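You operate a simulated robot arm through the tools that you are given. There is no shell and no other tool. Be economical: measure what you need, move in short steps, check, and stop when the job is done.

You run a simulated two-armed robot. Do the job below in one go: nothing can be reset, and whatever is moved stays where it is left.

TASK
Take the navy thread cone from the top of the window bench and leave it on the top of the side table. Take the grey empty cone on the top of the window bench and put it away on the left end of the grey overlocker's table. Put the blue band on the glass of the light board away on the top of the trims bench. Take the right empty cone and leave it on the far end of the belt. Turn the blue dial of the cream overlocker to 4. Pick up the 10 hex key from the top of the trims bench with one hand, pass it to the other hand and put it on the right end of the grey overlocker's table. Any order will do. Set down upright: navy thread cone, grey empty cone, right empty cone.

Only the result counts: the job must be done as asked and must still hold three seconds after the hand-in. Knocking over, shifting, dropping, spilling or breaking anything else fails it.

THE ROBOT
Two 6-joint arms with two-finger grippers on one trunk, on a base that drives. Base frame: it is fixed to the floor where the robot stands at the start and does not move with it; the origin is under the middle of the robot, x ahead of it, y to its left, z up; the surface under the hand at the start is at about z = 80. Readings come in cm, degrees, newtons and seconds.
The left shoulder is at the start at [3, 17.8, 101.3], the right one opposite. With the tool pointing down near the work surface each hand reaches from about 50 to 82 cm from the robot's upright axis, wherever it stands, measured 20 degrees to its own side. Places, roughly: blue band (16x4x2 cm) [-390, -10, 90]; blue dial of the cream overlocker [0, 90, 100]; far end of the belt [-250, -130, 80]; grey empty cone (7x7x12 cm) [100, -10, 80]; hex key [50, 75, 100]; left end of the grey overlocker's table [120, 200, 80]; navy thread cone [75, -25, 75]; right empty cone (10x9x17 cm) [-420, 20, 90]; right end of the grey overlocker's table (20x27 cm [168, 134, 76]; top of the side table [-260, 90, 80]; top of the trims bench [70, 30, 80]. Payload 2.54 kg a hand.
The tool frame of a hand sits at the grasp point between the pads (the TCP): z along the fingers, y along the line on which they close. The tips reach 3 cm beyond it. Largest opening 11.6 cm; the body of the gripper starts 9.5 cm behind the TCP.
Orientation is that of the tool frame in the base frame, as a unit quaternion [x, y, z, w]. With the fingers straight down and closing along the base's y, the tool's x points along the base's -x, its y along +y and its z along -z.

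THE INTERFACE
- The arms move only by the tool send_rows. It takes "left_increments", "right_increments" or both (then of equal length, played together; a hand with none holds still); each is a list that holds one entry, the list of rows, each a list of 6 numbers: the shift along the base's x, y, z in units of 20 mm (1.0 is 20 mm), then the turn, a rotation vector about the base's x, y, z in units of 8 degrees (1.0 is 8 degrees). In form: [[[tx, ty, tz, ax, ay, az], ...]]. A call has 1 to 20 rows; each row shifts and turns the commanded pose from where the row before left it. "left_grip" and "right_grip" are, for a hand that has rows, the finger opening in cm, from 0 to 11.6, set as the call begins (left out, the last holds). A call with a number of a shift or a turn outside -1 to 1 is refused whole. A row lasts 0.2 s, in which the tool goes at most 5 cm and 8.6 degrees; a call with a longer step from one row to the next is refused whole, and so is a gripper value outside its range. A pose out of reach is approached as far as the arm can. The call stops where the force on the tool passes 40 N (or 10 N more than at its start, if that is more) or the arm is blocked; 0.2 s more then pass. The fingers move at their own pace (about 15.3 cm/s each) and stop on an object; they squeeze with about 23 N. The grip force told is the motor's: it shows also when the fingers shut on nothing. Time passes only in rows, and 0.2 s behind the last, so rows that do not move let the fingers close. It gives the time, the measured TCP pose, the force on the tool (base axes), the opening and the grip force at its end, in the units of the frame above (readings bear some noise), with the torque about the TCP (base axes, N m) and any sound that the robot's microphone picked up.
- Cameras (640 x 400 px; columns grow to the right, rows downward): "scene" is now at [1.64, 2.8, 172.42]; the picture's right is [0.55, -0.84, 0.00], its down [-0.72, -0.47, -0.51] and it looks along [0.42, 0.28, -0.86] (base axes); focal length 268 px, centre (320, 200). "left" rides on the left gripper at [6.9, 1.5, -12.2] in its tool frame; the picture's right is [-0.21, 0.98, 0.00], its down [-0.83, -0.18, -0.53] and it looks along [-0.52, -0.12, 0.85] (tool axes); focal length 251 px, centre (320, 200). "right" rides on the right gripper at [6.9, -1.5, -12.2] in its tool frame; the picture's right is [0.21, 0.98, 0.00], its down [-0.83, 0.18, -0.53] and it looks along [-0.52, 0.11, 0.85] (tool axes); focal length 251 px, centre (320, 200). There is no depth. A picture from a camera that has moved, and an enlarged one, comes with that camera's place and axes in the base frame and with its lens. The place of the scene camera against the robot may be out by one fixed shift of up to 1.8 cm in any direction.
- grab_frame(camera): a new picture of that camera. No time passes.
- slide_trunk(by): slides the trunk up (or, below 0, down) by that many cm; the arms and the scene camera ride with it, the base frame stays. It gives what a move gives, with no picture.
- roll_base(legs): drives the robot by 1 to 6 legs, each [ahead, left, turn to the left] in cm, cm and degrees, along the robot's own axes; the way and the turn of a leg run together, so that a leg with both is an arc; at most 150 cm and 180 degrees a leg. The arms and the cameras ride along, it lands a little off, and it stops where it bumps. It gives what a move gives.
- pan_tilt(pan, tilt): turns the head with the scene camera to pan (to the left, within 143 degrees either way) and tilt (down, from -29 to 69), counted from straight ahead of the robot. It gives what a move gives.
- enlarge(camera, box): a new picture of the part [left, top, right, bottom] of that camera's present view, enlarged. No time passes.
- close_job(): hands the job in; it is judged then, once.

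Work in short steps. Places have to be worked out from the pictures, the camera data and where the tool is seen: move nearer, look again, correct. Check each grasp and each placing, and mend what went wrong. You have 186 turns and 154 pictures in all, those below and enlarged ones among them. Open the grippers and draw the arms clear of the work before you hand the job in, unless the task says otherwise; then end with one line.

The tools are called after "Emit:" by a JSON object that holds its "method" and its "body". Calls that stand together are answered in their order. send_rows: Moves the arms, as the interface text tells. Its arguments: {"type":"object","properties":{"left_increments":{"type":"array","items":{"type":"array","items":{"type":"array","items":{"type":"number"}}}},"left_grip":{"type":"number"},"right_increments":{"type":"array","items":{"type":"array","items":{"type":"array","items":{"type":"number"}}}},"right_grip":{"type":"number"}},"required":[]} The other tools are called the same way: slide_trunk (by) slides the trunk up or down; roll_base (legs) drives the base; pan_tilt (pan, tilt) turns the head that bears the scene camera; grab_frame (camera) takes a picture; enlarge (camera, box) takes an enlarged picture of a part of a camera's view; close_job () hands the job in.

At the start:

```text
time_s: 0.0
left_tool_pos: [28.12, 42.26, 115.31]
left_orientation: [0.001, 1.0, 0.0, 0.0]
left_ft_force: [1.3, 0.2, -0.1]
left_ft_torque: [-0.03, 0.0, 0.0]
left_width: 11.61
left_finger_force: 0.1
right_tool_pos: [35.78, 5.88, 122.2]
right_orientation: [0.0, 1.0, 0.0, 0.0]
right_ft_force: [1.1, 0.1, 0.1]
right_ft_torque: [-0.01, 0.01, 0.02]
right_width: 11.59
right_finger_force: 0.1
trunk travel left (down, up): [-22.5, 31.5]
robot x, y, heading: [0.06, -0.44, 0.2]
head pan, tilt: [33.3, 59.6]
```

scene: 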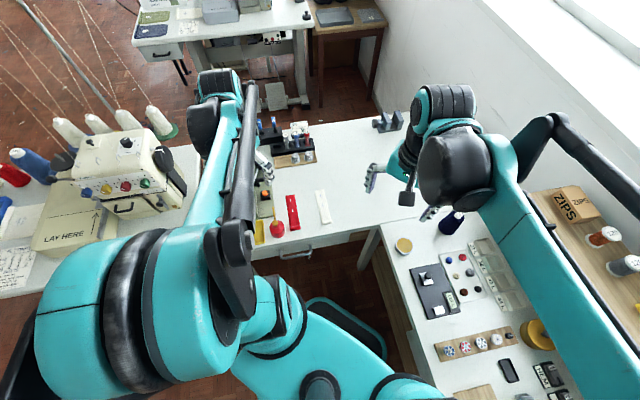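
right: 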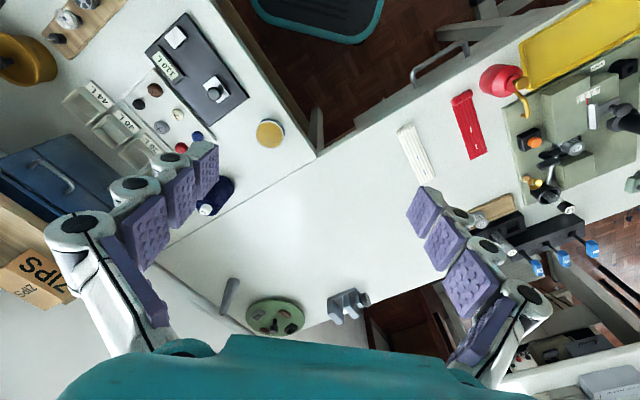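
left: 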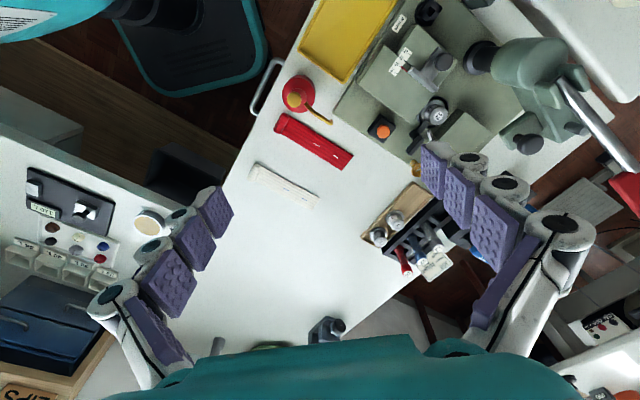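

I start by surveying: turn the head straight ahead to see the bench near the robot.

Emit:
{"method": "pan_tilt", "body": {"pan": 0, "tilt": 35}}

Emit:
{"method": "grab_frame", "body": {"camera": "scene"}}

Emit:
{"method": "pan_tilt", "body": {"pan": 60, "tilt": 35}}

Emit:
{"method": "grab_frame", "body": {"camera": "scene"}}

Emit:
{"method": "pan_tilt", "body": {"pan": 130, "tilt": 20}}

Emit:
{"method": "grab_frame", "body": {"camera": "scene"}}

Emit:
{"method": "pan_tilt", "body": {"pan": -130, "tilt": 20}}

Emit:
{"method": "grab_frame", "body": {"camera": "scene"}}

```text
time_s: 1.0
left_tool_pos: [28.15, 42.36, 115.35]
left_orientation: [0.0, 1.0, 0.0, -0.001]
left_ft_force: [0.0, -0.9, 0.4]
left_ft_torque: [-0.03, 0.02, 0.0]
left_width: 11.6
left_finger_force: 0.2
right_tool_pos: [35.9, 5.8, 122.34]
right_orientation: [0.0, 1.0, 0.001, 0.001]
right_ft_force: [0.2, 0.3, 0.0]
right_ft_torque: [0.03, 0.01, 0.01]
right_width: 11.6
right_finger_force: 0.1
trunk travel left (down, up): [-22.5, 31.5]
robot x, y, heading: [0.29, 0.0, 0.2]
head pan, tilt: [0.0, 35.0]
```

```text
150 pictures are left
camera scene: at [4.83, -0.88, 175.79], right [0.0, -1.0, 0.0], down [-0.57, 0.0, -0.82], along [0.82, 0.0, -0.57], focal length 268 px, centre (320, 200)
```

scene: 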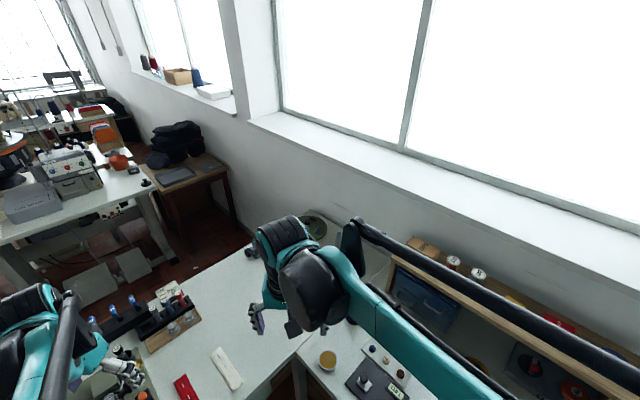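

```text
time_s: 2.3
left_tool_pos: [28.12, 42.3, 115.38]
left_orientation: [0.001, 1.0, 0.0, 0.0]
left_ft_force: [-0.1, 0.1, -0.1]
left_ft_torque: [0.0, 0.0, 0.02]
left_width: 11.6
left_finger_force: 0.0
right_tool_pos: [36.02, 5.89, 122.22]
right_orientation: [0.0, 1.0, 0.0, 0.0]
right_ft_force: [0.1, 0.1, -0.2]
right_ft_torque: [-0.02, 0.02, 0.01]
right_width: 11.6
right_finger_force: 0.0
trunk travel left (down, up): [-22.5, 31.5]
robot x, y, heading: [-0.06, 0.21, 0.1]
head pan, tilt: [60.0, 35.0]
```

```text
149 pictures are left
camera scene: at [0.44, 6.73, 175.8], right [0.87, -0.5, 0.0], down [-0.29, -0.5, -0.82], along [0.41, 0.71, -0.57], focal length 268 px, centre (320, 200)
```

scene: 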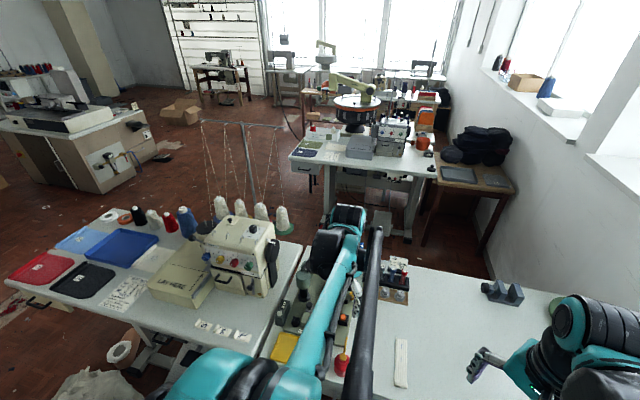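

```text
time_s: 3.7
left_tool_pos: [28.18, 42.35, 115.4]
left_orientation: [0.0, 1.0, 0.001, 0.001]
left_ft_force: [-0.7, -0.2, 0.1]
left_ft_torque: [-0.01, 0.01, 0.0]
left_width: 11.62
left_finger_force: 0.1
right_tool_pos: [35.99, 5.9, 122.31]
right_orientation: [0.001, 1.0, 0.0, 0.0]
right_ft_force: [-0.3, 0.0, 0.6]
right_ft_torque: [-0.01, -0.03, 0.0]
right_width: 11.59
right_finger_force: 0.0
trunk travel left (down, up): [-22.5, 31.5]
robot x, y, heading: [-0.31, -0.06, 0.0]
head pan, tilt: [130.0, 20.0]
```

```text
148 pictures are left
camera scene: at [-9.95, 6.25, 178.18], right [0.77, 0.64, 0.0], down [0.22, -0.26, -0.94], along [-0.6, 0.72, -0.34], focal length 268 px, centre (320, 200)
```

scene: 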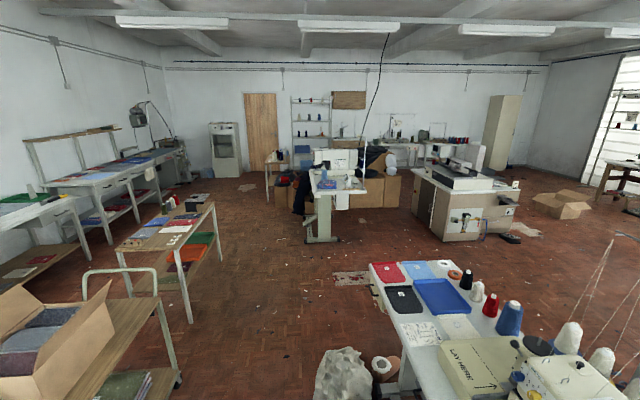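

```text
time_s: 7.3
left_tool_pos: [28.19, 42.26, 115.28]
left_orientation: [0.0, 1.0, 0.0, 0.0]
left_ft_force: [0.1, -0.4, -0.1]
left_ft_torque: [-0.03, 0.02, 0.03]
left_width: 11.6
left_finger_force: 0.0
right_tool_pos: [36.01, 5.94, 122.26]
right_orientation: [0.0, 1.0, 0.0, 0.0]
right_ft_force: [0.0, -0.7, 0.1]
right_ft_torque: [0.0, 0.02, 0.01]
right_width: 11.59
right_finger_force: 0.1
trunk travel left (down, up): [-22.5, 31.5]
robot x, y, heading: [-0.24, -0.32, -0.1]
head pan, tilt: [-130.0, 20.0]
```

```text
147 pictures are left
camera scene: at [-9.96, -8.03, 178.19], right [-0.77, 0.64, 0.0], down [0.22, 0.26, -0.94], along [-0.6, -0.72, -0.34], focal length 268 px, centre (320, 200)
```

scene: 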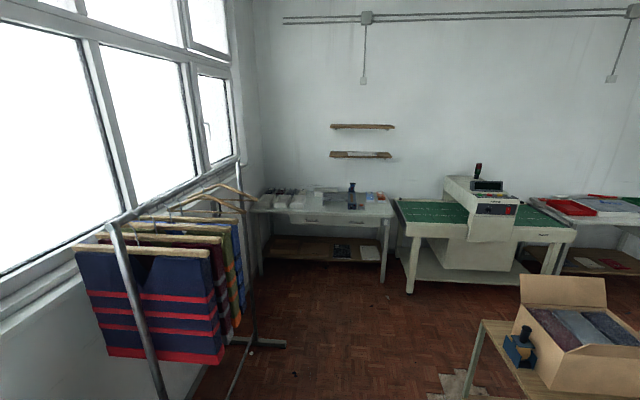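

The far areas are behind me; the benches with hex keys, dial and cones are here. I look closely at them through the wrist cameras and the scene camera.

Emit:
{"method": "enlarge", "body": {"camera": "right", "box": [0, 0, 320, 200]}}

Emit:
{"method": "enlarge", "body": {"camera": "right", "box": [160, 160, 640, 360]}}

Emit:
{"method": "pan_tilt", "body": {"pan": -30, "tilt": 55}}

Emit:
{"method": "grab_frame", "body": {"camera": "scene"}}

```text
2.00 times, centred on (160, 100) of right
camera zoom: at [29.03, 4.43, 134.51], right [-0.21, 0.98, 0.0], down [0.83, 0.18, 0.53], along [0.52, 0.11, -0.85], focal length 503 px, centre (640, 400)
```

zoom: 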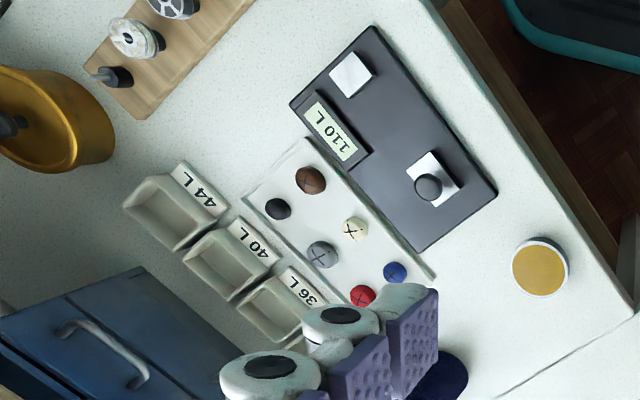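

```text
1.33 times, centred on (400, 260) of right
camera zoom: at [29.03, 4.43, 134.51], right [-0.21, 0.98, 0.0], down [0.83, 0.18, 0.53], along [0.52, 0.11, -0.85], focal length 335 px, centre (213, 120)
```

zoom: 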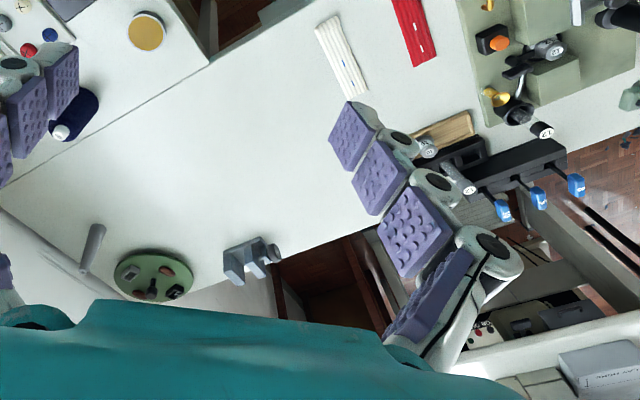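

```text
time_s: 9.1
left_tool_pos: [28.27, 42.36, 115.4]
left_orientation: [0.0, 1.0, 0.0, 0.0]
left_ft_force: [-0.8, -0.3, 0.5]
left_ft_torque: [0.02, 0.01, -0.02]
left_width: 11.6
left_finger_force: 0.1
right_tool_pos: [35.93, 5.8, 122.36]
right_orientation: [-0.001, 1.0, 0.0, 0.0]
right_ft_force: [0.1, 1.1, 0.5]
right_ft_torque: [0.01, 0.0, 0.02]
right_width: 11.59
right_finger_force: 0.0
trunk travel left (down, up): [-22.5, 31.5]
robot x, y, heading: [0.12, 0.14, 0.3]
head pan, tilt: [-30.0, 55.0]
```

```text
144 pictures are left
camera scene: at [2.27, -4.5, 172.98], right [-0.5, -0.87, 0.0], down [-0.71, 0.41, -0.57], along [0.5, -0.29, -0.82], focal length 268 px, centre (320, 200)
```

scene: 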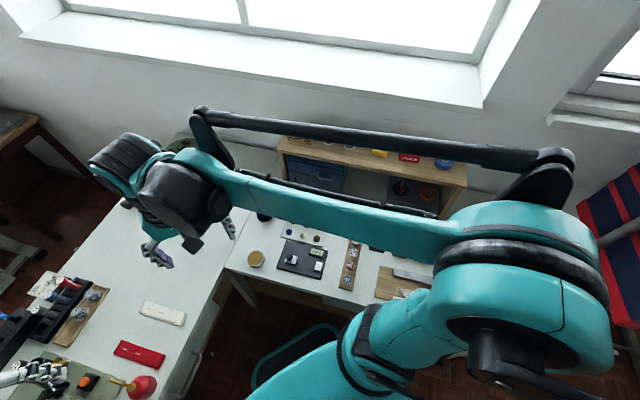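

Next, a close look at the cream overlocker's dial and the hex key rack from the head camera.

Emit:
{"method": "pan_tilt", "body": {"pan": 80, "tilt": 45}}

Emit:
{"method": "enlarge", "body": {"camera": "scene", "box": [200, 0, 520, 200]}}

Emit:
{"method": "enlarge", "body": {"camera": "scene", "box": [250, 100, 410, 200]}}

Emit:
{"method": "enlarge", "body": {"camera": "left", "box": [320, 0, 640, 200]}}

Emit:
{"method": "enlarge", "body": {"camera": "left", "box": [340, 150, 560, 290]}}

```text
time_s: 11.0
left_tool_pos: [28.23, 42.31, 115.32]
left_orientation: [0.0, 1.0, 0.0, 0.0]
left_ft_force: [-0.3, 0.4, 0.2]
left_ft_torque: [0.0, 0.0, 0.0]
left_width: 11.61
left_finger_force: 0.0
right_tool_pos: [35.85, 5.84, 122.22]
right_orientation: [0.0, 1.0, 0.0, 0.0]
right_ft_force: [-0.3, -1.1, 0.2]
right_ft_torque: [0.02, -0.01, -0.03]
right_width: 11.61
right_finger_force: 0.0
trunk travel left (down, up): [-22.5, 31.5]
robot x, y, heading: [-0.06, -0.13, -0.1]
head pan, tilt: [80.0, 45.0]
```

```text
2.00 times, centred on (360, 100) of scene
camera zoom: at [-2.56, 7.12, 174.32], right [0.98, -0.17, 0.0], down [-0.12, -0.7, -0.71], along [0.12, 0.7, -0.71], focal length 536 px, centre (240, 400)
```

zoom: 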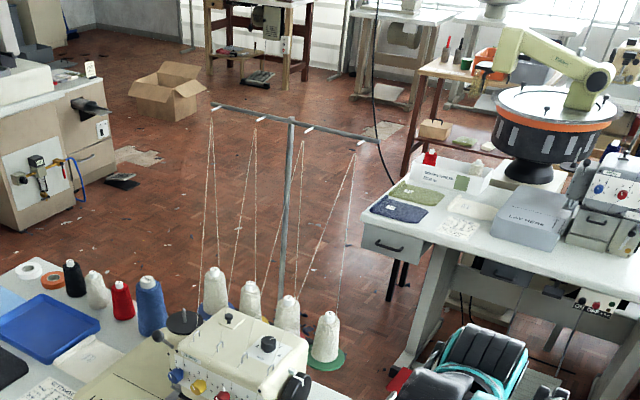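

```text
4.00 times, centred on (330, 150) of scene
camera zoom: at [-2.56, 7.12, 174.32], right [0.98, -0.17, 0.0], down [-0.12, -0.7, -0.71], along [0.12, 0.7, -0.71], focal length 1072 px, centre (280, 400)
```

zoom: 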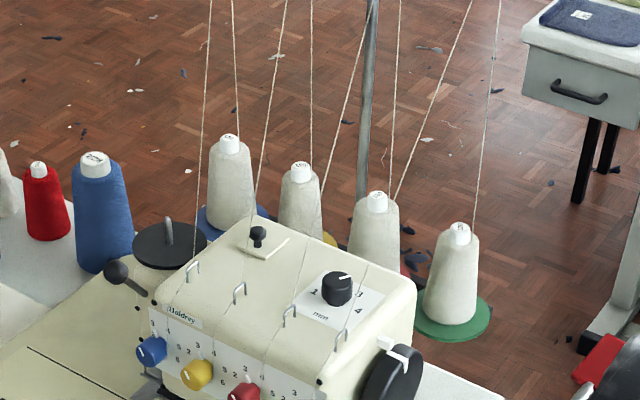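

```text
2.00 times, centred on (480, 100) of left
camera zoom: at [21.2, 43.9, 127.59], right [0.21, 0.98, 0.0], down [0.83, -0.18, 0.53], along [0.52, -0.11, -0.85], focal length 503 px, centre (0, 400)
```

zoom: 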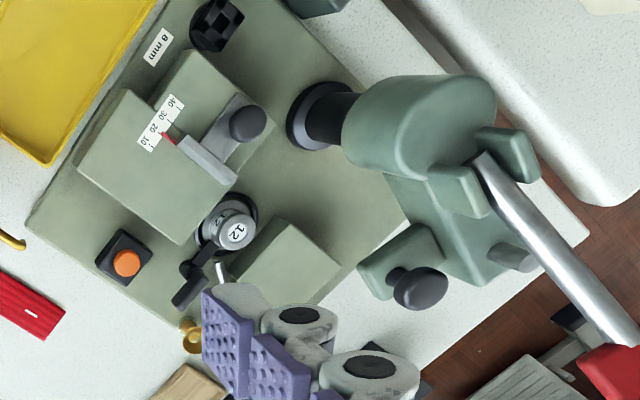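

```text
2.86 times, centred on (450, 220) of left
camera zoom: at [21.2, 43.9, 127.59], right [0.21, 0.98, 0.0], down [0.83, -0.18, 0.53], along [0.52, -0.11, -0.85], focal length 718 px, centre (-51, 143)
```

zoom: 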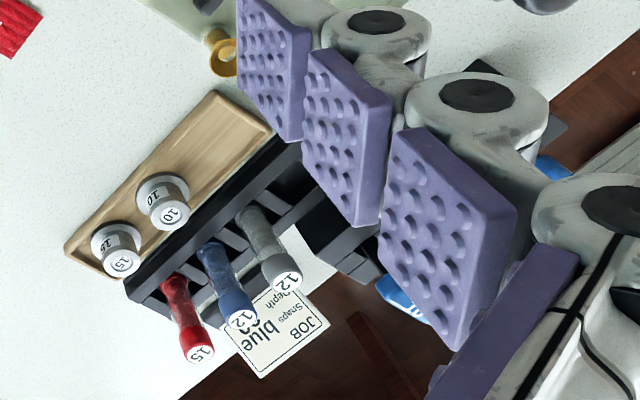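

I need the dial's scale in detail; tilt the head further down toward the panel and enlarge.

Emit:
{"method": "pan_tilt", "body": {"pan": 85, "tilt": 48}}

Emit:
{"method": "grab_frame", "body": {"camera": "scene"}}

Emit:
{"method": "enlarge", "body": {"camera": "scene", "box": [270, 140, 430, 240]}}

```text
time_s: 11.6
left_tool_pos: [28.19, 42.44, 115.26]
left_orientation: [0.0, 1.0, 0.0, -0.001]
left_ft_force: [-1.2, 0.3, 0.1]
left_ft_torque: [0.0, 0.02, -0.04]
left_width: 11.62
left_finger_force: 0.2
right_tool_pos: [35.92, 5.88, 122.21]
right_orientation: [0.0, 1.0, 0.0, 0.0]
right_ft_force: [-0.5, -0.2, 1.0]
right_ft_torque: [-0.04, -0.02, -0.01]
right_width: 11.59
right_finger_force: 0.0
trunk travel left (down, up): [-22.5, 31.5]
robot x, y, heading: [0.18, -0.07, -0.1]
head pan, tilt: [85.0, 48.0]
```

```text
139 pictures are left
camera scene: at [-3.28, 6.96, 173.9], right [1.0, -0.09, 0.0], down [-0.07, -0.74, -0.67], along [0.06, 0.67, -0.74], focal length 268 px, centre (320, 200)
```

scene: 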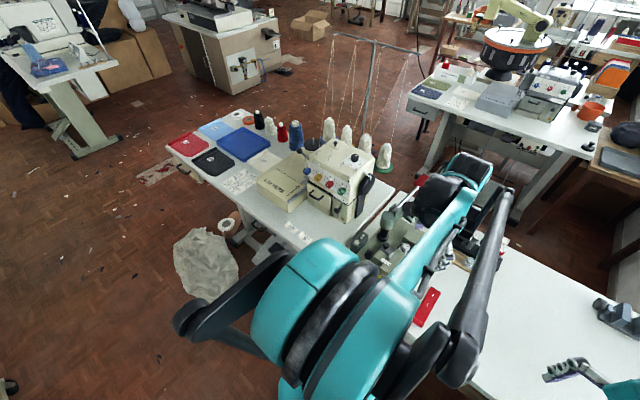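

```text
4.00 times, centred on (350, 190) of scene
camera zoom: at [-3.28, 6.96, 173.9], right [1.0, -0.09, 0.0], down [-0.07, -0.74, -0.67], along [0.06, 0.67, -0.74], focal length 1072 px, centre (200, 240)
```

zoom: 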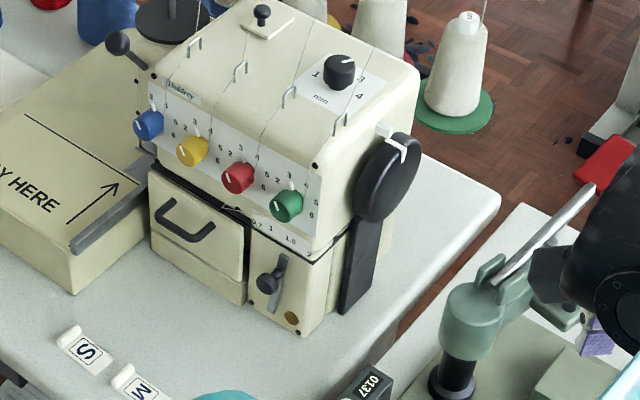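

The blue dial is near [-1, 90, 100] on a panel facing about (-0.7,-0.7). I drive back, turn 45° left and stand in front of it.

Emit:
{"method": "roll_base", "body": {"legs": [[-30, 0, 0], [0, 0, 45], [14, 25, 0]]}}

Emit:
{"method": "pan_tilt", "body": {"pan": 20, "tilt": 45}}

Emit:
{"method": "grab_frame", "body": {"camera": "scene"}}

Emit:
{"method": "enlarge", "body": {"camera": "scene", "box": [220, 100, 380, 200]}}

```text
time_s: 17.4
left_tool_pos: [-48.3, 77.71, 115.38]
left_orientation: [-0.385, 0.923, -0.001, 0.0]
left_ft_force: [0.3, 0.5, 0.1]
left_ft_torque: [-0.03, -0.03, -0.03]
left_width: 11.61
left_finger_force: 0.1
right_tool_pos: [-16.94, 57.6, 122.24]
right_orientation: [-0.384, 0.923, 0.0, 0.0]
right_ft_force: [0.2, 0.4, -1.2]
right_ft_torque: [-0.02, -0.03, -0.02]
right_width: 11.59
right_finger_force: 0.1
trunk travel left (down, up): [-22.5, 31.5]
robot x, y, heading: [-37.98, 27.99, 45.3]
head pan, tilt: [85.0, 48.0]
```

```text
time_s: 18.7
left_tool_pos: [-48.16, 77.68, 115.28]
left_orientation: [-0.385, 0.923, 0.0, 0.0]
left_ft_force: [-0.3, 0.3, 0.8]
left_ft_torque: [0.03, -0.01, -0.02]
left_width: 11.59
left_finger_force: 0.0
right_tool_pos: [-16.96, 57.48, 122.29]
right_orientation: [-0.385, 0.923, 0.0, 0.0]
right_ft_force: [-0.1, -0.5, 0.3]
right_ft_torque: [0.05, 0.02, -0.03]
right_width: 11.59
right_finger_force: 0.1
trunk travel left (down, up): [-22.5, 31.5]
robot x, y, heading: [-37.8, 28.11, 45.2]
head pan, tilt: [20.0, 45.0]
```

```text
137 pictures are left
camera scene: at [-37.68, 32.23, 174.32], right [0.91, -0.42, 0.0], down [-0.3, -0.64, -0.71], along [0.3, 0.64, -0.71], focal length 268 px, centre (320, 200)
```

scene: 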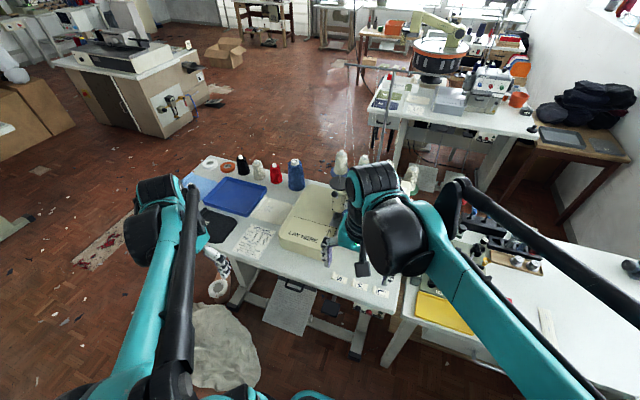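

```text
4.00 times, centred on (300, 150) of scene
camera zoom: at [-37.68, 32.23, 174.32], right [0.91, -0.42, 0.0], down [-0.3, -0.64, -0.71], along [0.3, 0.64, -0.71], focal length 1072 px, centre (400, 400)
```

zoom: 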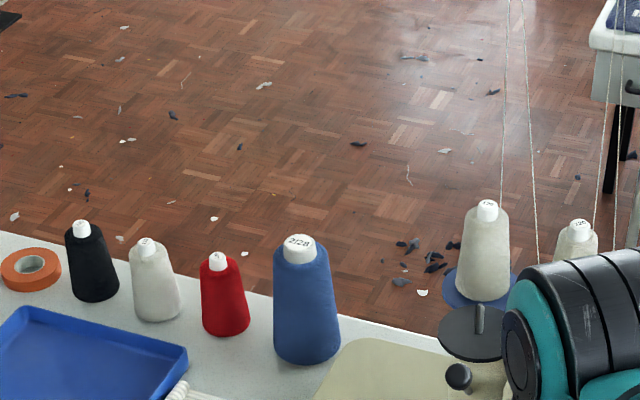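

The right arm hides the panel; its own camera may see the dial well.

Emit:
{"method": "grab_frame", "body": {"camera": "right"}}

```text
135 pictures are left
camera right: at [-20.59, 51.61, 134.51], right [-0.85, 0.53, 0.0], down [0.45, 0.71, 0.53], along [0.29, 0.45, -0.85], focal length 251 px, centre (320, 200)
```

right: 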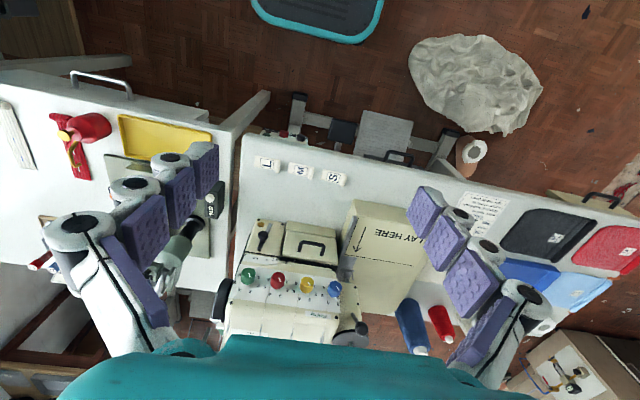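

The dial lies about 70 ahead and 18 left of the robot: the left arm's job. I swing the right arm aside and bring the left hand to a standoff, tilting it 60° toward the panel.

Emit:
{"method": "send_rows", "body": {"left_increments": [[[1, -0.1, -0.2, 0.331, -0.331, 0], [1, -0.1, -0.2, 0.331, -0.331, 0], [1, -0.1, -0.2, 0.331, -0.331, 0], [1, -0.1, -0.2, 0.331, -0.331, 0], [1, -0.1, -0.2, 0.331, -0.331, 0], [1, -0.1, -0.2, 0.331, -0.331, 0], [1, -0.1, -0.2, 0.331, -0.331, 0], [1, -0.1, -0.2, 0.331, -0.331, 0], [1, -0.1, -0.2, 0.331, -0.331, 0], [1, -0.1, -0.2, 0.331, -0.331, 0], [1, -0.1, -0.2, 0.331, -0.331, 0], [1, -0.1, -0.2, 0.331, -0.331, 0], [0.8, -0.1, -0.2, 0.331, -0.331, 0], [0.6, -0.1, -0.2, 0.331, -0.331, 0], [0.6, -0.1, -0.2, 0.331, -0.331, 0], [0.5, -0.1, -0.2, 0.331, -0.331, 0]]], "right_increments": [[[1, -1, 0, 0, 0, 0], [1, -1, 0, 0, 0, 0], [1, -1, 0, 0, 0, 0], [1, -1, 0, 0, 0, 0], [1, -1, 0, 0, 0, 0], [1, -1, 0, 0, 0, 0], [1, -1, 0, 0, 0, 0], [1, -1, 0, 0, 0, 0], [1, -1, 0, 0, 0, 0], [1, -1, 0, 0, 0, 0], [0, 0, 0, 0, 0, 0], [0, 0, 0, 0, 0, 0], [0, 0, 0, 0, 0, 0], [0, 0, 0, 0, 0, 0], [0, 0, 0, 0, 0, 0], [0, 0, 0, 0, 0, 0]]]}}

Emit:
{"method": "grab_frame", "body": {"camera": "left"}}

Emit:
{"method": "enlarge", "body": {"camera": "scene", "box": [240, 130, 440, 290]}}

```text
time_s: 22.1
left_tool_pos: [-19.2, 74.52, 108.94]
left_orientation: [-0.333, 0.8, 0.19, 0.462]
left_ft_force: [-0.2, 0.2, -0.2]
left_ft_torque: [-0.03, 0.02, -0.04]
left_width: 11.6
left_finger_force: 0.1
right_tool_pos: [3.23, 37.72, 122.25]
right_orientation: [-0.385, 0.923, 0.0, 0.0]
right_ft_force: [-0.1, -0.5, 0.4]
right_ft_torque: [0.0, 0.02, 0.02]
right_width: 11.61
right_finger_force: 0.1
trunk travel left (down, up): [-22.5, 31.5]
robot x, y, heading: [-38.12, 28.19, 45.2]
head pan, tilt: [20.0, 45.0]
```

```text
134 pictures are left
camera left: at [-30.17, 65.71, 109.11], right [-0.62, 0.77, 0.18], down [0.09, -0.16, 0.98], along [0.78, 0.62, 0.03], focal length 251 px, centre (320, 200)
```

left: 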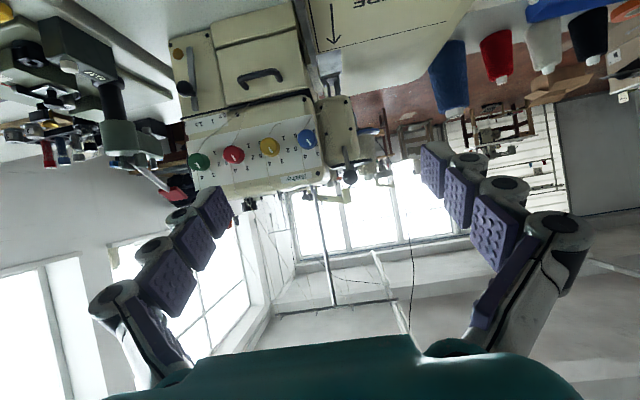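

```text
2.50 times, centred on (340, 210) of scene
camera zoom: at [-37.57, 32.3, 174.31], right [0.91, -0.42, 0.0], down [-0.3, -0.64, -0.71], along [0.3, 0.64, -0.71], focal length 670 px, centre (270, 175)
```

zoom: 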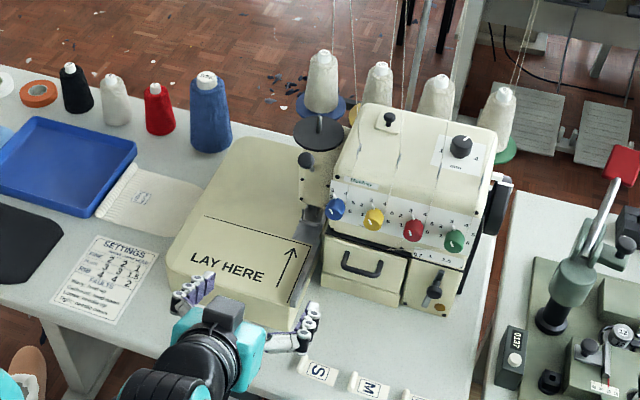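

Now enlarge the panel in the left camera (it is upside down) and in the scene camera.

Emit:
{"method": "enlarge", "body": {"camera": "left", "box": [180, 90, 340, 190]}}

Emit:
{"method": "enlarge", "body": {"camera": "scene", "box": [330, 175, 394, 215]}}

```text
4.00 times, centred on (260, 140) of left
camera zoom: at [-30.17, 65.71, 109.11], right [-0.62, 0.77, 0.18], down [0.09, -0.16, 0.98], along [0.78, 0.62, 0.03], focal length 1006 px, centre (560, 440)
```

zoom: 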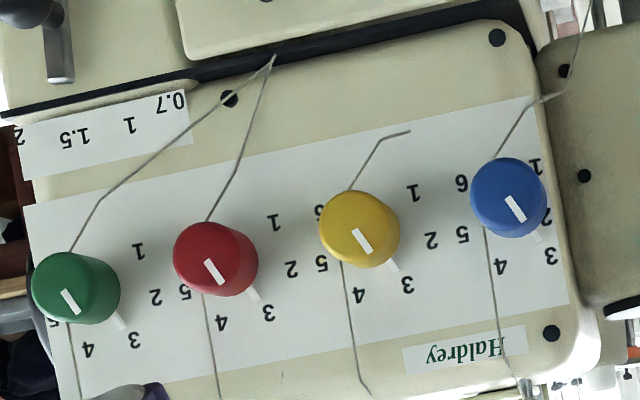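

```text
10.00 times, centred on (362, 195) of scene
camera zoom: at [-37.57, 32.3, 174.31], right [0.91, -0.42, 0.0], down [-0.3, -0.64, -0.71], along [0.3, 0.64, -0.71], focal length 2679 px, centre (-100, 250)
```

zoom: 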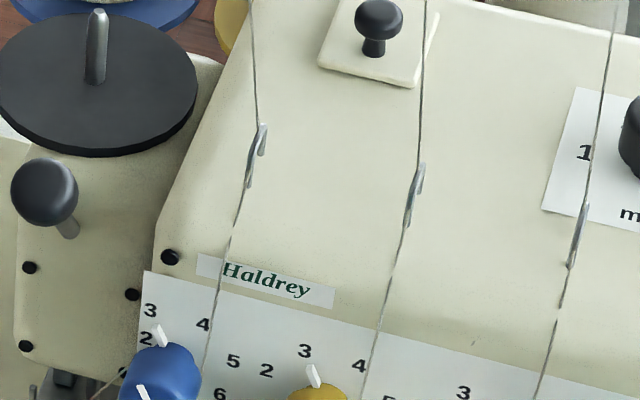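

Blue knob's cap is triangulated at about [0.3, 89.6, 100.4], the row of knobs gives a panel normal along heading ~43°; all dials point to 3, and 4 is 54° clockwise. I level the left tool and go to a 10 cm standoff with the fingers at 5 cm.

Emit:
{"method": "send_rows", "body": {"left_increments": [[[0.74, 0.49, -0.53, 0.331, -0.331, -0.028], [0.74, 0.49, -0.53, 0.331, -0.331, -0.028], [0.74, 0.49, -0.53, 0.331, -0.331, -0.028], [0.74, 0.49, -0.53, 0.331, -0.331, -0.028], [0.74, 0.49, -0.53, 0.331, -0.331, -0.028], [0.74, 0.49, -0.53, 0.331, -0.331, -0.028], [0.74, 0.49, -0.53, 0.331, -0.331, -0.028], [0.74, 0.49, -0.53, 0.331, -0.331, -0.028], [0, 0, 0, 0, 0, 0]]], "left_grip": 5}}

Emit:
{"method": "grab_frame", "body": {"camera": "left"}}

Emit:
{"method": "enlarge", "body": {"camera": "scene", "box": [280, 150, 440, 250]}}

```text
time_s: 24.1
left_tool_pos: [-4.64, 85.38, 114.77]
left_orientation: [-0.263, 0.667, 0.257, 0.648]
left_ft_force: [-0.2, 0.2, -0.5]
left_ft_torque: [-0.02, -0.02, 0.03]
left_width: 5.01
left_finger_force: 0.1
left hand out of reach, approached as far as the arm can: row 1, 2, 3, 4, 5, 6, 7, 8
right_tool_pos: [3.02, 37.64, 122.26]
right_orientation: [-0.385, 0.923, -0.001, 0.0]
right_ft_force: [-0.5, -0.7, -0.2]
right_ft_torque: [0.0, 0.03, 0.0]
right_width: 11.62
right_finger_force: 0.0
trunk travel left (down, up): [-22.5, 31.5]
robot x, y, heading: [-38.0, 27.94, 45.3]
head pan, tilt: [20.0, 45.0]
```

```text
130 pictures are left
camera left: at [-14.81, 78.08, 108.34], right [-0.66, 0.72, 0.22], down [-0.25, -0.48, 0.84], along [0.71, 0.5, 0.5], focal length 251 px, centre (320, 200)
```

left: 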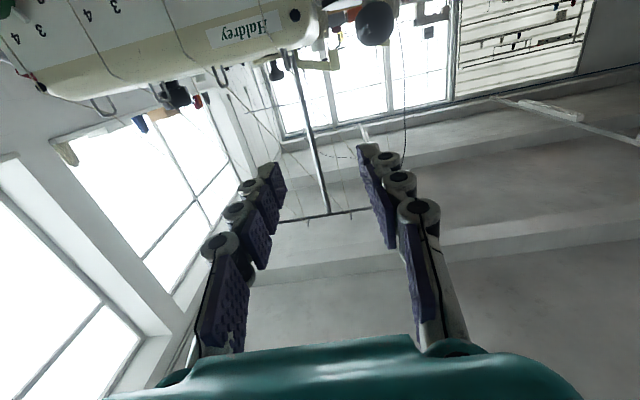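

```text
4.00 times, centred on (360, 200) of scene
camera zoom: at [-37.68, 32.19, 174.32], right [0.91, -0.42, 0.0], down [-0.3, -0.64, -0.71], along [0.3, 0.64, -0.71], focal length 1072 px, centre (160, 200)
```

zoom: 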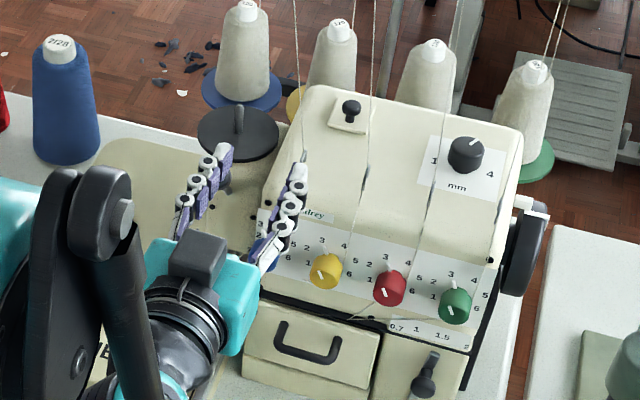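

The arm cannot hold the tool level that low under its shoulder; it is level at z 114.8 right before the knob (6 cm short of it). Lowering the trunk 14.4 cm brings it to dial height.

Emit:
{"method": "slide_trunk", "body": {"by": -14.4}}

Emit:
{"method": "grab_frame", "body": {"camera": "left"}}

Emit:
{"method": "enlarge", "body": {"camera": "scene", "box": [260, 130, 420, 230]}}

```text
time_s: 25.8
left_tool_pos: [-4.62, 85.23, 100.49]
left_orientation: [-0.262, 0.667, 0.257, 0.648]
left_ft_force: [0.9, 0.5, 0.1]
left_ft_torque: [-0.01, 0.01, -0.02]
left_width: 5.01
left_finger_force: 0.1
right_tool_pos: [3.14, 37.69, 107.83]
right_orientation: [-0.386, 0.923, 0.0, 0.0]
right_ft_force: [0.0, 0.0, -0.6]
right_ft_torque: [0.01, -0.04, 0.01]
right_width: 11.6
right_finger_force: 0.1
trunk travel left (down, up): [-8.1, 45.9]
robot x, y, heading: [-38.12, 27.52, 45.0]
head pan, tilt: [20.0, 45.0]
```

```text
128 pictures are left
camera left: at [-14.82, 78.09, 93.96], right [-0.66, 0.72, 0.22], down [-0.25, -0.48, 0.84], along [0.71, 0.5, 0.5], focal length 251 px, centre (320, 200)
```

left: 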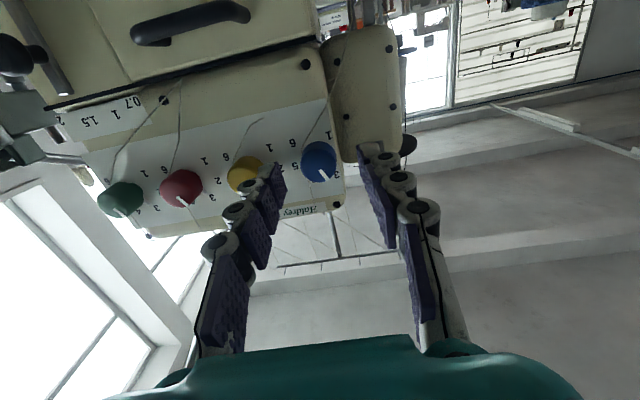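

```text
4.00 times, centred on (340, 180) of scene
camera zoom: at [-37.67, 32.21, 159.93], right [0.91, -0.42, 0.0], down [-0.3, -0.64, -0.71], along [0.3, 0.64, -0.71], focal length 1072 px, centre (240, 280)
```

zoom: 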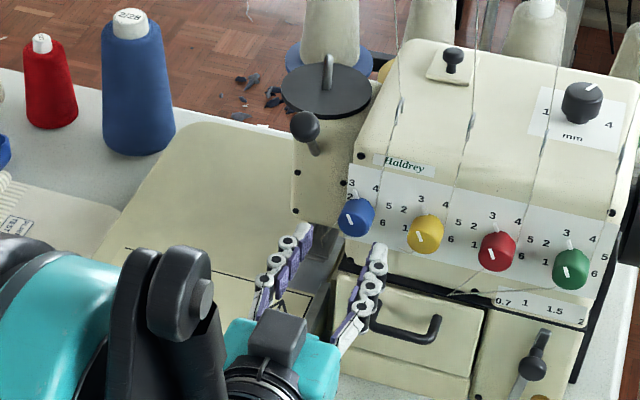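

Tool and knob are now aligned (lateral 65.1 vs 65.0, z 100.5). I test a 1 cm advance to see how the commanded pose behaves.

Emit:
{"method": "send_rows", "body": {"left_increments": [[[0.364, 0.344, 0, 0, 0, 0]]]}}

```text
time_s: 26.2
left_tool_pos: [-3.8, 86.01, 100.43]
left_orientation: [-0.262, 0.667, 0.257, 0.648]
left_ft_force: [0.2, -0.3, 0.8]
left_ft_torque: [-0.02, 0.0, 0.03]
left_width: 5.0
left_finger_force: 0.0
right_tool_pos: [3.12, 37.63, 107.79]
right_orientation: [-0.385, 0.923, -0.001, -0.001]
right_ft_force: [-0.6, -0.2, -0.5]
right_ft_torque: [-0.05, 0.0, 0.01]
right_width: 11.6
right_finger_force: 0.0
trunk travel left (down, up): [-8.1, 45.9]
robot x, y, heading: [-37.78, 27.83, 45.3]
head pan, tilt: [20.0, 45.0]
```

It tracks from the actual pose. Advance 4 cm more.

Emit:
{"method": "send_rows", "body": {"left_increments": [[[0.364, 0.344, 0, 0, 0, 0], [0.364, 0.344, 0, 0, 0, 0], [0.364, 0.344, 0, 0, 0, 0], [0.364, 0.344, 0, 0, 0, 0]]]}}

Emit:
{"method": "grab_frame", "body": {"camera": "left"}}

Emit:
{"method": "enlarge", "body": {"camera": "scene", "box": [300, 155, 380, 205]}}

```text
time_s: 27.2
left_tool_pos: [-1.15, 88.6, 100.51]
left_orientation: [-0.261, 0.668, 0.256, 0.649]
left_ft_force: [-12.2, -19.1, -7.4]
left_ft_torque: [0.21, 0.14, -0.83]
left_width: 5.82
left_finger_force: 5.2
right_tool_pos: [2.96, 37.47, 107.8]
right_orientation: [-0.385, 0.923, 0.001, 0.001]
right_ft_force: [-0.1, -0.8, -0.5]
right_ft_torque: [0.0, -0.01, 0.0]
right_width: 11.59
right_finger_force: 0.1
trunk travel left (down, up): [-8.1, 45.9]
robot x, y, heading: [-37.92, 27.99, 45.3]
head pan, tilt: [20.0, 45.0]
```

```text
126 pictures are left
camera left: at [-11.26, 81.31, 93.97], right [-0.66, 0.72, 0.22], down [-0.25, -0.48, 0.84], along [0.71, 0.5, 0.5], focal length 251 px, centre (320, 200)
```

left: 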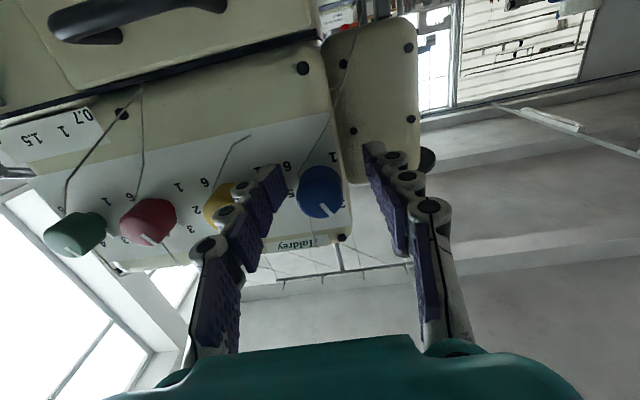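

```text
8.00 times, centred on (340, 180) of scene
camera zoom: at [-37.81, 31.97, 159.91], right [0.91, -0.42, 0.0], down [-0.3, -0.64, -0.71], along [0.3, 0.64, -0.71], focal length 2143 px, centre (160, 360)
```

zoom: 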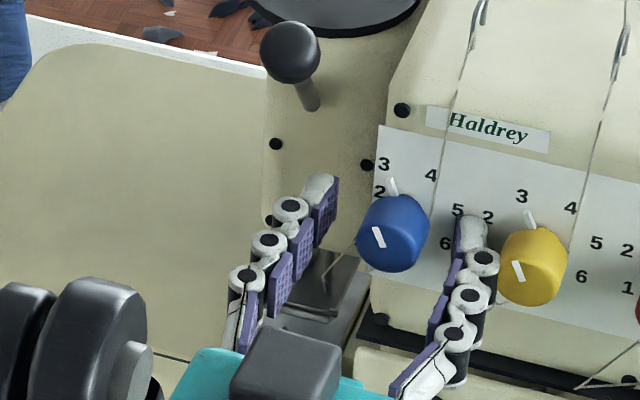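

Tips touch the panel (24 N) with the knob centred between them. Back off 0.5 cm and close on the knob.

Emit:
{"method": "send_rows", "body": {"left_increments": [[[-0.2, -0.19, 0, 0, 0, 0], [0, 0, 0, 0, 0, 0]]]}}

Emit:
{"method": "send_rows", "body": {"left_increments": [[[0, 0, 0, 0, 0, 0], [0, 0, 0, 0, 0, 0], [0, 0, 0, 0, 0, 0]]], "left_grip": 1.0}}

Emit:
{"method": "enlarge", "body": {"camera": "scene", "box": [300, 155, 380, 205]}}

```text
time_s: 27.8
left_tool_pos: [-1.47, 88.37, 100.45]
left_orientation: [-0.263, 0.666, 0.257, 0.649]
left_ft_force: [0.0, 0.6, -0.4]
left_ft_torque: [-0.05, 0.01, -0.04]
left_width: 4.98
left_finger_force: 0.0
right_tool_pos: [3.01, 37.65, 107.83]
right_orientation: [-0.384, 0.923, -0.001, 0.0]
right_ft_force: [-0.1, -0.9, 0.8]
right_ft_torque: [-0.02, 0.01, 0.01]
right_width: 11.57
right_finger_force: 0.1
trunk travel left (down, up): [-8.1, 45.9]
robot x, y, heading: [-37.55, 27.93, 45.1]
head pan, tilt: [20.0, 45.0]
```

```text
time_s: 28.6
left_tool_pos: [-1.39, 88.32, 100.49]
left_orientation: [-0.262, 0.667, 0.257, 0.648]
left_ft_force: [0.2, -16.5, -3.0]
left_ft_torque: [-0.03, 0.01, -0.26]
left_width: 2.74
left_finger_force: 13.0
right_tool_pos: [3.03, 37.41, 107.79]
right_orientation: [-0.385, 0.923, 0.001, -0.001]
right_ft_force: [-0.6, -0.5, 0.2]
right_ft_torque: [0.01, 0.0, 0.0]
right_width: 11.57
right_finger_force: 0.0
trunk travel left (down, up): [-8.1, 45.9]
robot x, y, heading: [-38.02, 27.57, 45.4]
head pan, tilt: [20.0, 45.0]
```

```text
8.00 times, centred on (340, 180) of scene
camera zoom: at [-37.62, 31.99, 159.92], right [0.91, -0.42, 0.0], down [-0.3, -0.64, -0.71], along [0.3, 0.64, -0.71], focal length 2143 px, centre (160, 360)
```

zoom: 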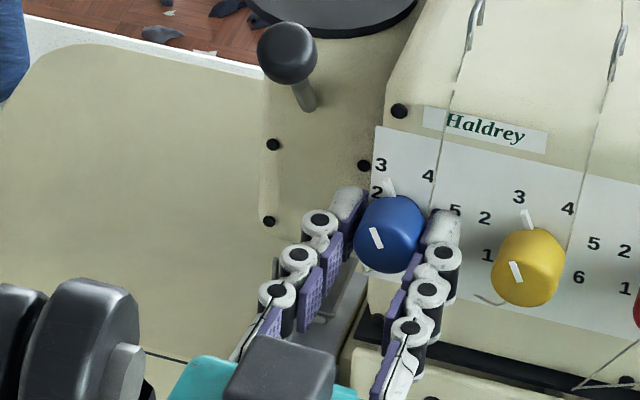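

Knob gripped (2.74 cm). Twist 54° clockwise about the panel normal.

Emit:
{"method": "send_rows", "body": {"left_increments": [[[0, 0, 0, 0.701, 0.662, 0], [0, 0, 0, 0.701, 0.662, 0], [0, 0, 0, 0.701, 0.662, 0], [0, 0, 0, 0.701, 0.662, 0], [0, 0, 0, 0.701, 0.662, 0], [0, 0, 0, 0.701, 0.662, 0], [0, 0, 0, 0.701, 0.662, 0], [0, 0, 0, 0, 0, 0]]]}}

Emit:
{"method": "enlarge", "body": {"camera": "scene", "box": [300, 155, 380, 205]}}

```text
time_s: 30.4
left_tool_pos: [-1.68, 88.42, 100.6]
left_orientation: [0.06, 0.709, 0.533, 0.457]
left_ft_force: [-12.7, -0.5, 15.5]
left_ft_torque: [-0.05, -0.12, 0.7]
left_width: 2.55
left_finger_force: 44.9
right_tool_pos: [2.89, 37.62, 107.92]
right_orientation: [-0.386, 0.923, 0.0, 0.001]
right_ft_force: [-0.3, 0.8, 0.4]
right_ft_torque: [0.0, 0.0, -0.01]
right_width: 11.61
right_finger_force: 0.2
trunk travel left (down, up): [-8.1, 45.9]
robot x, y, heading: [-38.16, 27.73, 45.3]
head pan, tilt: [20.0, 45.0]
```

```text
8.00 times, centred on (340, 180) of scene
camera zoom: at [-37.94, 32.08, 159.95], right [0.91, -0.42, 0.0], down [-0.29, -0.64, -0.71], along [0.3, 0.64, -0.71], focal length 2143 px, centre (160, 360)
```

zoom: 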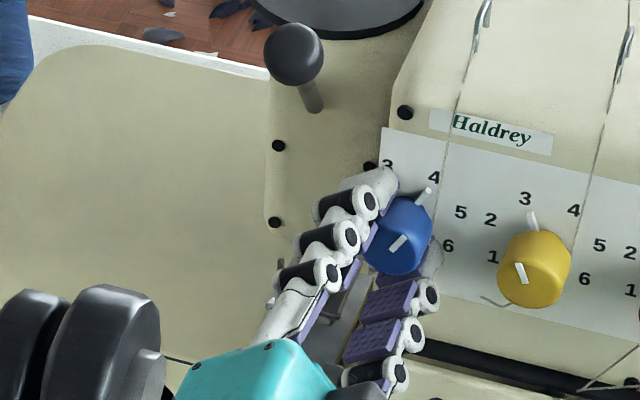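

The pointer now looks at 4. Release, back off 8 cm and check it.

Emit:
{"method": "send_rows", "body": {"left_increments": [[[0, 0, 0, 0, 0, 0], [0, 0, 0, 0, 0, 0], [-0.364, -0.344, 0, 0, 0, 0], [-0.7, -0.66, 0, 0, 0, 0], [-0.7, -0.66, 0, 0, 0, 0], [-0.7, -0.66, 0, 0, 0, 0], [-0.7, -0.66, 0, 0, 0, 0]]], "left_grip": 5.0}}

Emit:
{"method": "enlarge", "body": {"camera": "scene", "box": [310, 155, 390, 205]}}

Emit:
{"method": "grab_frame", "body": {"camera": "left"}}

```text
time_s: 32.0
left_tool_pos: [-6.92, 83.19, 102.42]
left_orientation: [0.06, 0.712, 0.53, 0.457]
left_ft_force: [-0.4, -0.1, -0.4]
left_ft_torque: [-0.01, 0.01, -0.01]
left_width: 5.0
left_finger_force: 0.0
left hand out of reach, approached as far as the arm can: row 5, 6, 7
right_tool_pos: [2.96, 37.59, 107.84]
right_orientation: [-0.385, 0.923, 0.0, 0.0]
right_ft_force: [-0.2, 0.2, 0.5]
right_ft_torque: [0.03, -0.02, 0.01]
right_width: 11.6
right_finger_force: 0.2
trunk travel left (down, up): [-8.1, 45.9]
robot x, y, heading: [-38.34, 28.26, 45.3]
head pan, tilt: [20.0, 45.0]
```

```text
8.00 times, centred on (350, 180) of scene
camera zoom: at [-37.71, 32.16, 159.92], right [0.91, -0.42, 0.0], down [-0.3, -0.64, -0.71], along [0.3, 0.64, -0.71], focal length 2143 px, centre (80, 360)
```

zoom: 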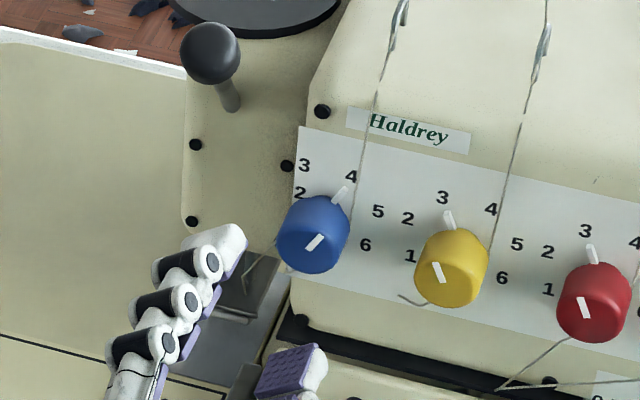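

```text
121 pictures are left
camera left: at [-20.37, 79.39, 99.91], right [-0.26, 0.3, 0.92], down [0.17, -0.92, 0.35], along [0.95, 0.25, 0.19], focal length 251 px, centre (320, 200)
```

left: 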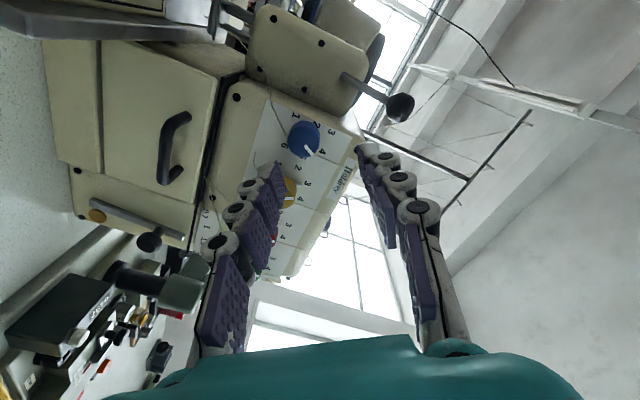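

Emit:
{"method": "enlarge", "body": {"camera": "left", "box": [250, 100, 362, 170]}}

```text
5.71 times, centred on (306, 135) of left
camera zoom: at [-20.37, 79.39, 99.91], right [-0.26, 0.3, 0.92], down [0.17, -0.92, 0.35], along [0.95, 0.25, 0.19], focal length 1437 px, centre (400, 571)
```

zoom: 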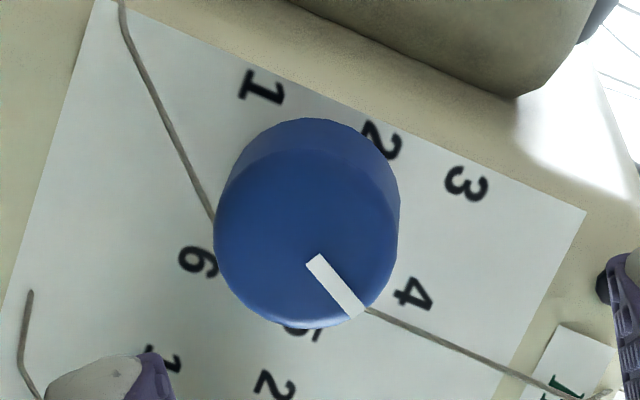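

Dial set at 4. I back the base off from the overlocker, then look left to plan the way round to the aisle.

Emit:
{"method": "roll_base", "body": {"legs": [[-40, 0, 0]]}}

Emit:
{"method": "slide_trunk", "body": {"by": 14.4}}

Emit:
{"method": "send_rows", "body": {"left_increments": [[[0, 0, 0.5, -0.701, -0.662, 0], [0, 0, 0.5, -0.701, -0.662, 0], [0, 0, 0.5, -0.701, -0.662, 0], [0, 0, 0.5, -0.701, -0.662, 0], [0, 0, 0, -0.701, -0.662, 0], [0, 0, 0, -0.701, -0.662, 0], [0, 0, 0, -0.701, -0.662, 0], [-0.5, 0, 0, -0.68, 0.72, 0], [-0.5, 0, 0, -0.68, 0.72, 0], [-0.5, 0, 0, -0.68, 0.72, 0], [-0.5, 0, 0, -0.68, 0.72, 0], [-0.5, 0, 0, -0.68, 0.72, 0], [-0.5, 0, 0, -0.68, 0.72, 0], [-0.5, 0, 0, -0.68, 0.72, 0], [-0.5, 0, 0, -0.68, 0.72, 0], [-0.5, 0, 0, -0.68, 0.72, 0], [-0.5, 0, 0, -0.68, 0.72, 0], [-0.5, 0, 0, -0.68, 0.72, 0]]], "right_increments": [[[-1, 1, 0, 0, 0, 0], [-1, 1, 0, 0, 0, 0], [-1, 1, 0, 0, 0, 0], [0, 0, 0, 0, 0, 0], [0, 0, 0, 0, 0, 0], [0, 0, 0, 0, 0, 0], [0, 0, 0, 0, 0, 0], [0, 0, 0, 0, 0, 0], [0, 0, 0, 0, 0, 0], [0, 0, 0, 0, 0, 0], [0, 0, 0, 0, 0, 0], [0, 0, 0, 0, 0, 0], [0, 0, 0, 0, 0, 0], [0, 0, 0, 0, 0, 0], [0, 0, 0, 0, 0, 0], [0, 0, 0, 0, 0, 0], [0, 0, 0, 0, 0, 0], [0, 0, 0, 0, 0, 0]]]}}

Emit:
{"method": "pan_tilt", "body": {"pan": 70, "tilt": 40}}

Emit:
{"method": "grab_frame", "body": {"camera": "scene"}}

```text
time_s: 34.5
left_tool_pos: [-35.24, 55.09, 102.47]
left_orientation: [0.06, 0.712, 0.531, 0.455]
left_ft_force: [-0.4, 0.3, 0.0]
left_ft_torque: [0.05, 0.01, -0.01]
left_width: 5.01
left_finger_force: 0.0
right_tool_pos: [-24.9, 9.45, 107.92]
right_orientation: [-0.387, 0.922, 0.0, 0.0]
right_ft_force: [0.0, -0.4, -0.7]
right_ft_torque: [0.0, -0.03, -0.01]
right_width: 11.59
right_finger_force: 0.1
trunk travel left (down, up): [-8.1, 45.9]
robot x, y, heading: [-65.63, -0.53, 45.3]
head pan, tilt: [20.0, 45.0]
```

```text
time_s: 36.2
left_tool_pos: [-35.11, 55.18, 116.8]
left_orientation: [0.059, 0.712, 0.532, 0.455]
left_ft_force: [0.4, -0.5, 0.1]
left_ft_torque: [0.0, -0.01, -0.02]
left_width: 5.03
left_finger_force: 0.2
right_tool_pos: [-24.91, 9.42, 122.09]
right_orientation: [-0.387, 0.922, 0.0, 0.0]
right_ft_force: [-0.5, -0.1, -0.5]
right_ft_torque: [0.02, 0.02, -0.02]
right_width: 11.6
right_finger_force: 0.0
trunk travel left (down, up): [-22.5, 31.5]
robot x, y, heading: [-65.66, -0.66, 45.6]
head pan, tilt: [20.0, 45.0]
```

```text
time_s: 40.0
left_tool_pos: [-46.08, 55.26, 120.81]
left_orientation: [-0.368, 0.93, 0.002, 0.008]
left_ft_force: [-0.6, -0.3, -0.1]
left_ft_torque: [-0.04, 0.0, 0.01]
left_width: 5.01
left_finger_force: 0.0
right_tool_pos: [-30.99, 15.61, 122.09]
right_orientation: [-0.386, 0.922, -0.001, -0.001]
right_ft_force: [0.5, 0.3, -0.6]
right_ft_torque: [-0.03, -0.04, 0.01]
right_width: 11.6
right_finger_force: 0.0
trunk travel left (down, up): [-22.5, 31.5]
robot x, y, heading: [-65.98, -0.43, 45.8]
head pan, tilt: [20.0, 45.0]
```

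```text
time_s: 41.2
left_tool_pos: [-46.04, 55.12, 120.9]
left_orientation: [-0.367, 0.93, 0.001, 0.01]
left_ft_force: [-0.9, -0.4, 0.2]
left_ft_torque: [-0.02, -0.02, 0.01]
left_width: 5.01
left_finger_force: 0.1
right_tool_pos: [-31.07, 15.48, 122.16]
right_orientation: [-0.386, 0.923, 0.0, 0.0]
right_ft_force: [0.4, -0.3, -0.1]
right_ft_torque: [-0.04, -0.02, 0.0]
right_width: 11.59
right_finger_force: 0.1
trunk travel left (down, up): [-22.5, 31.5]
robot x, y, heading: [-65.67, -0.78, 45.6]
head pan, tilt: [70.0, 40.0]
```

```text
119 pictures are left
camera scene: at [-72.67, 4.17, 175.04], right [0.9, 0.43, 0.0], down [0.28, -0.58, -0.77], along [-0.33, 0.69, -0.64], focal length 268 px, centre (320, 200)
```

scene: 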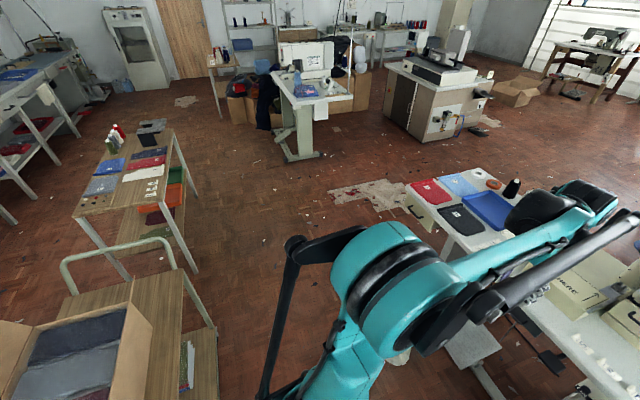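

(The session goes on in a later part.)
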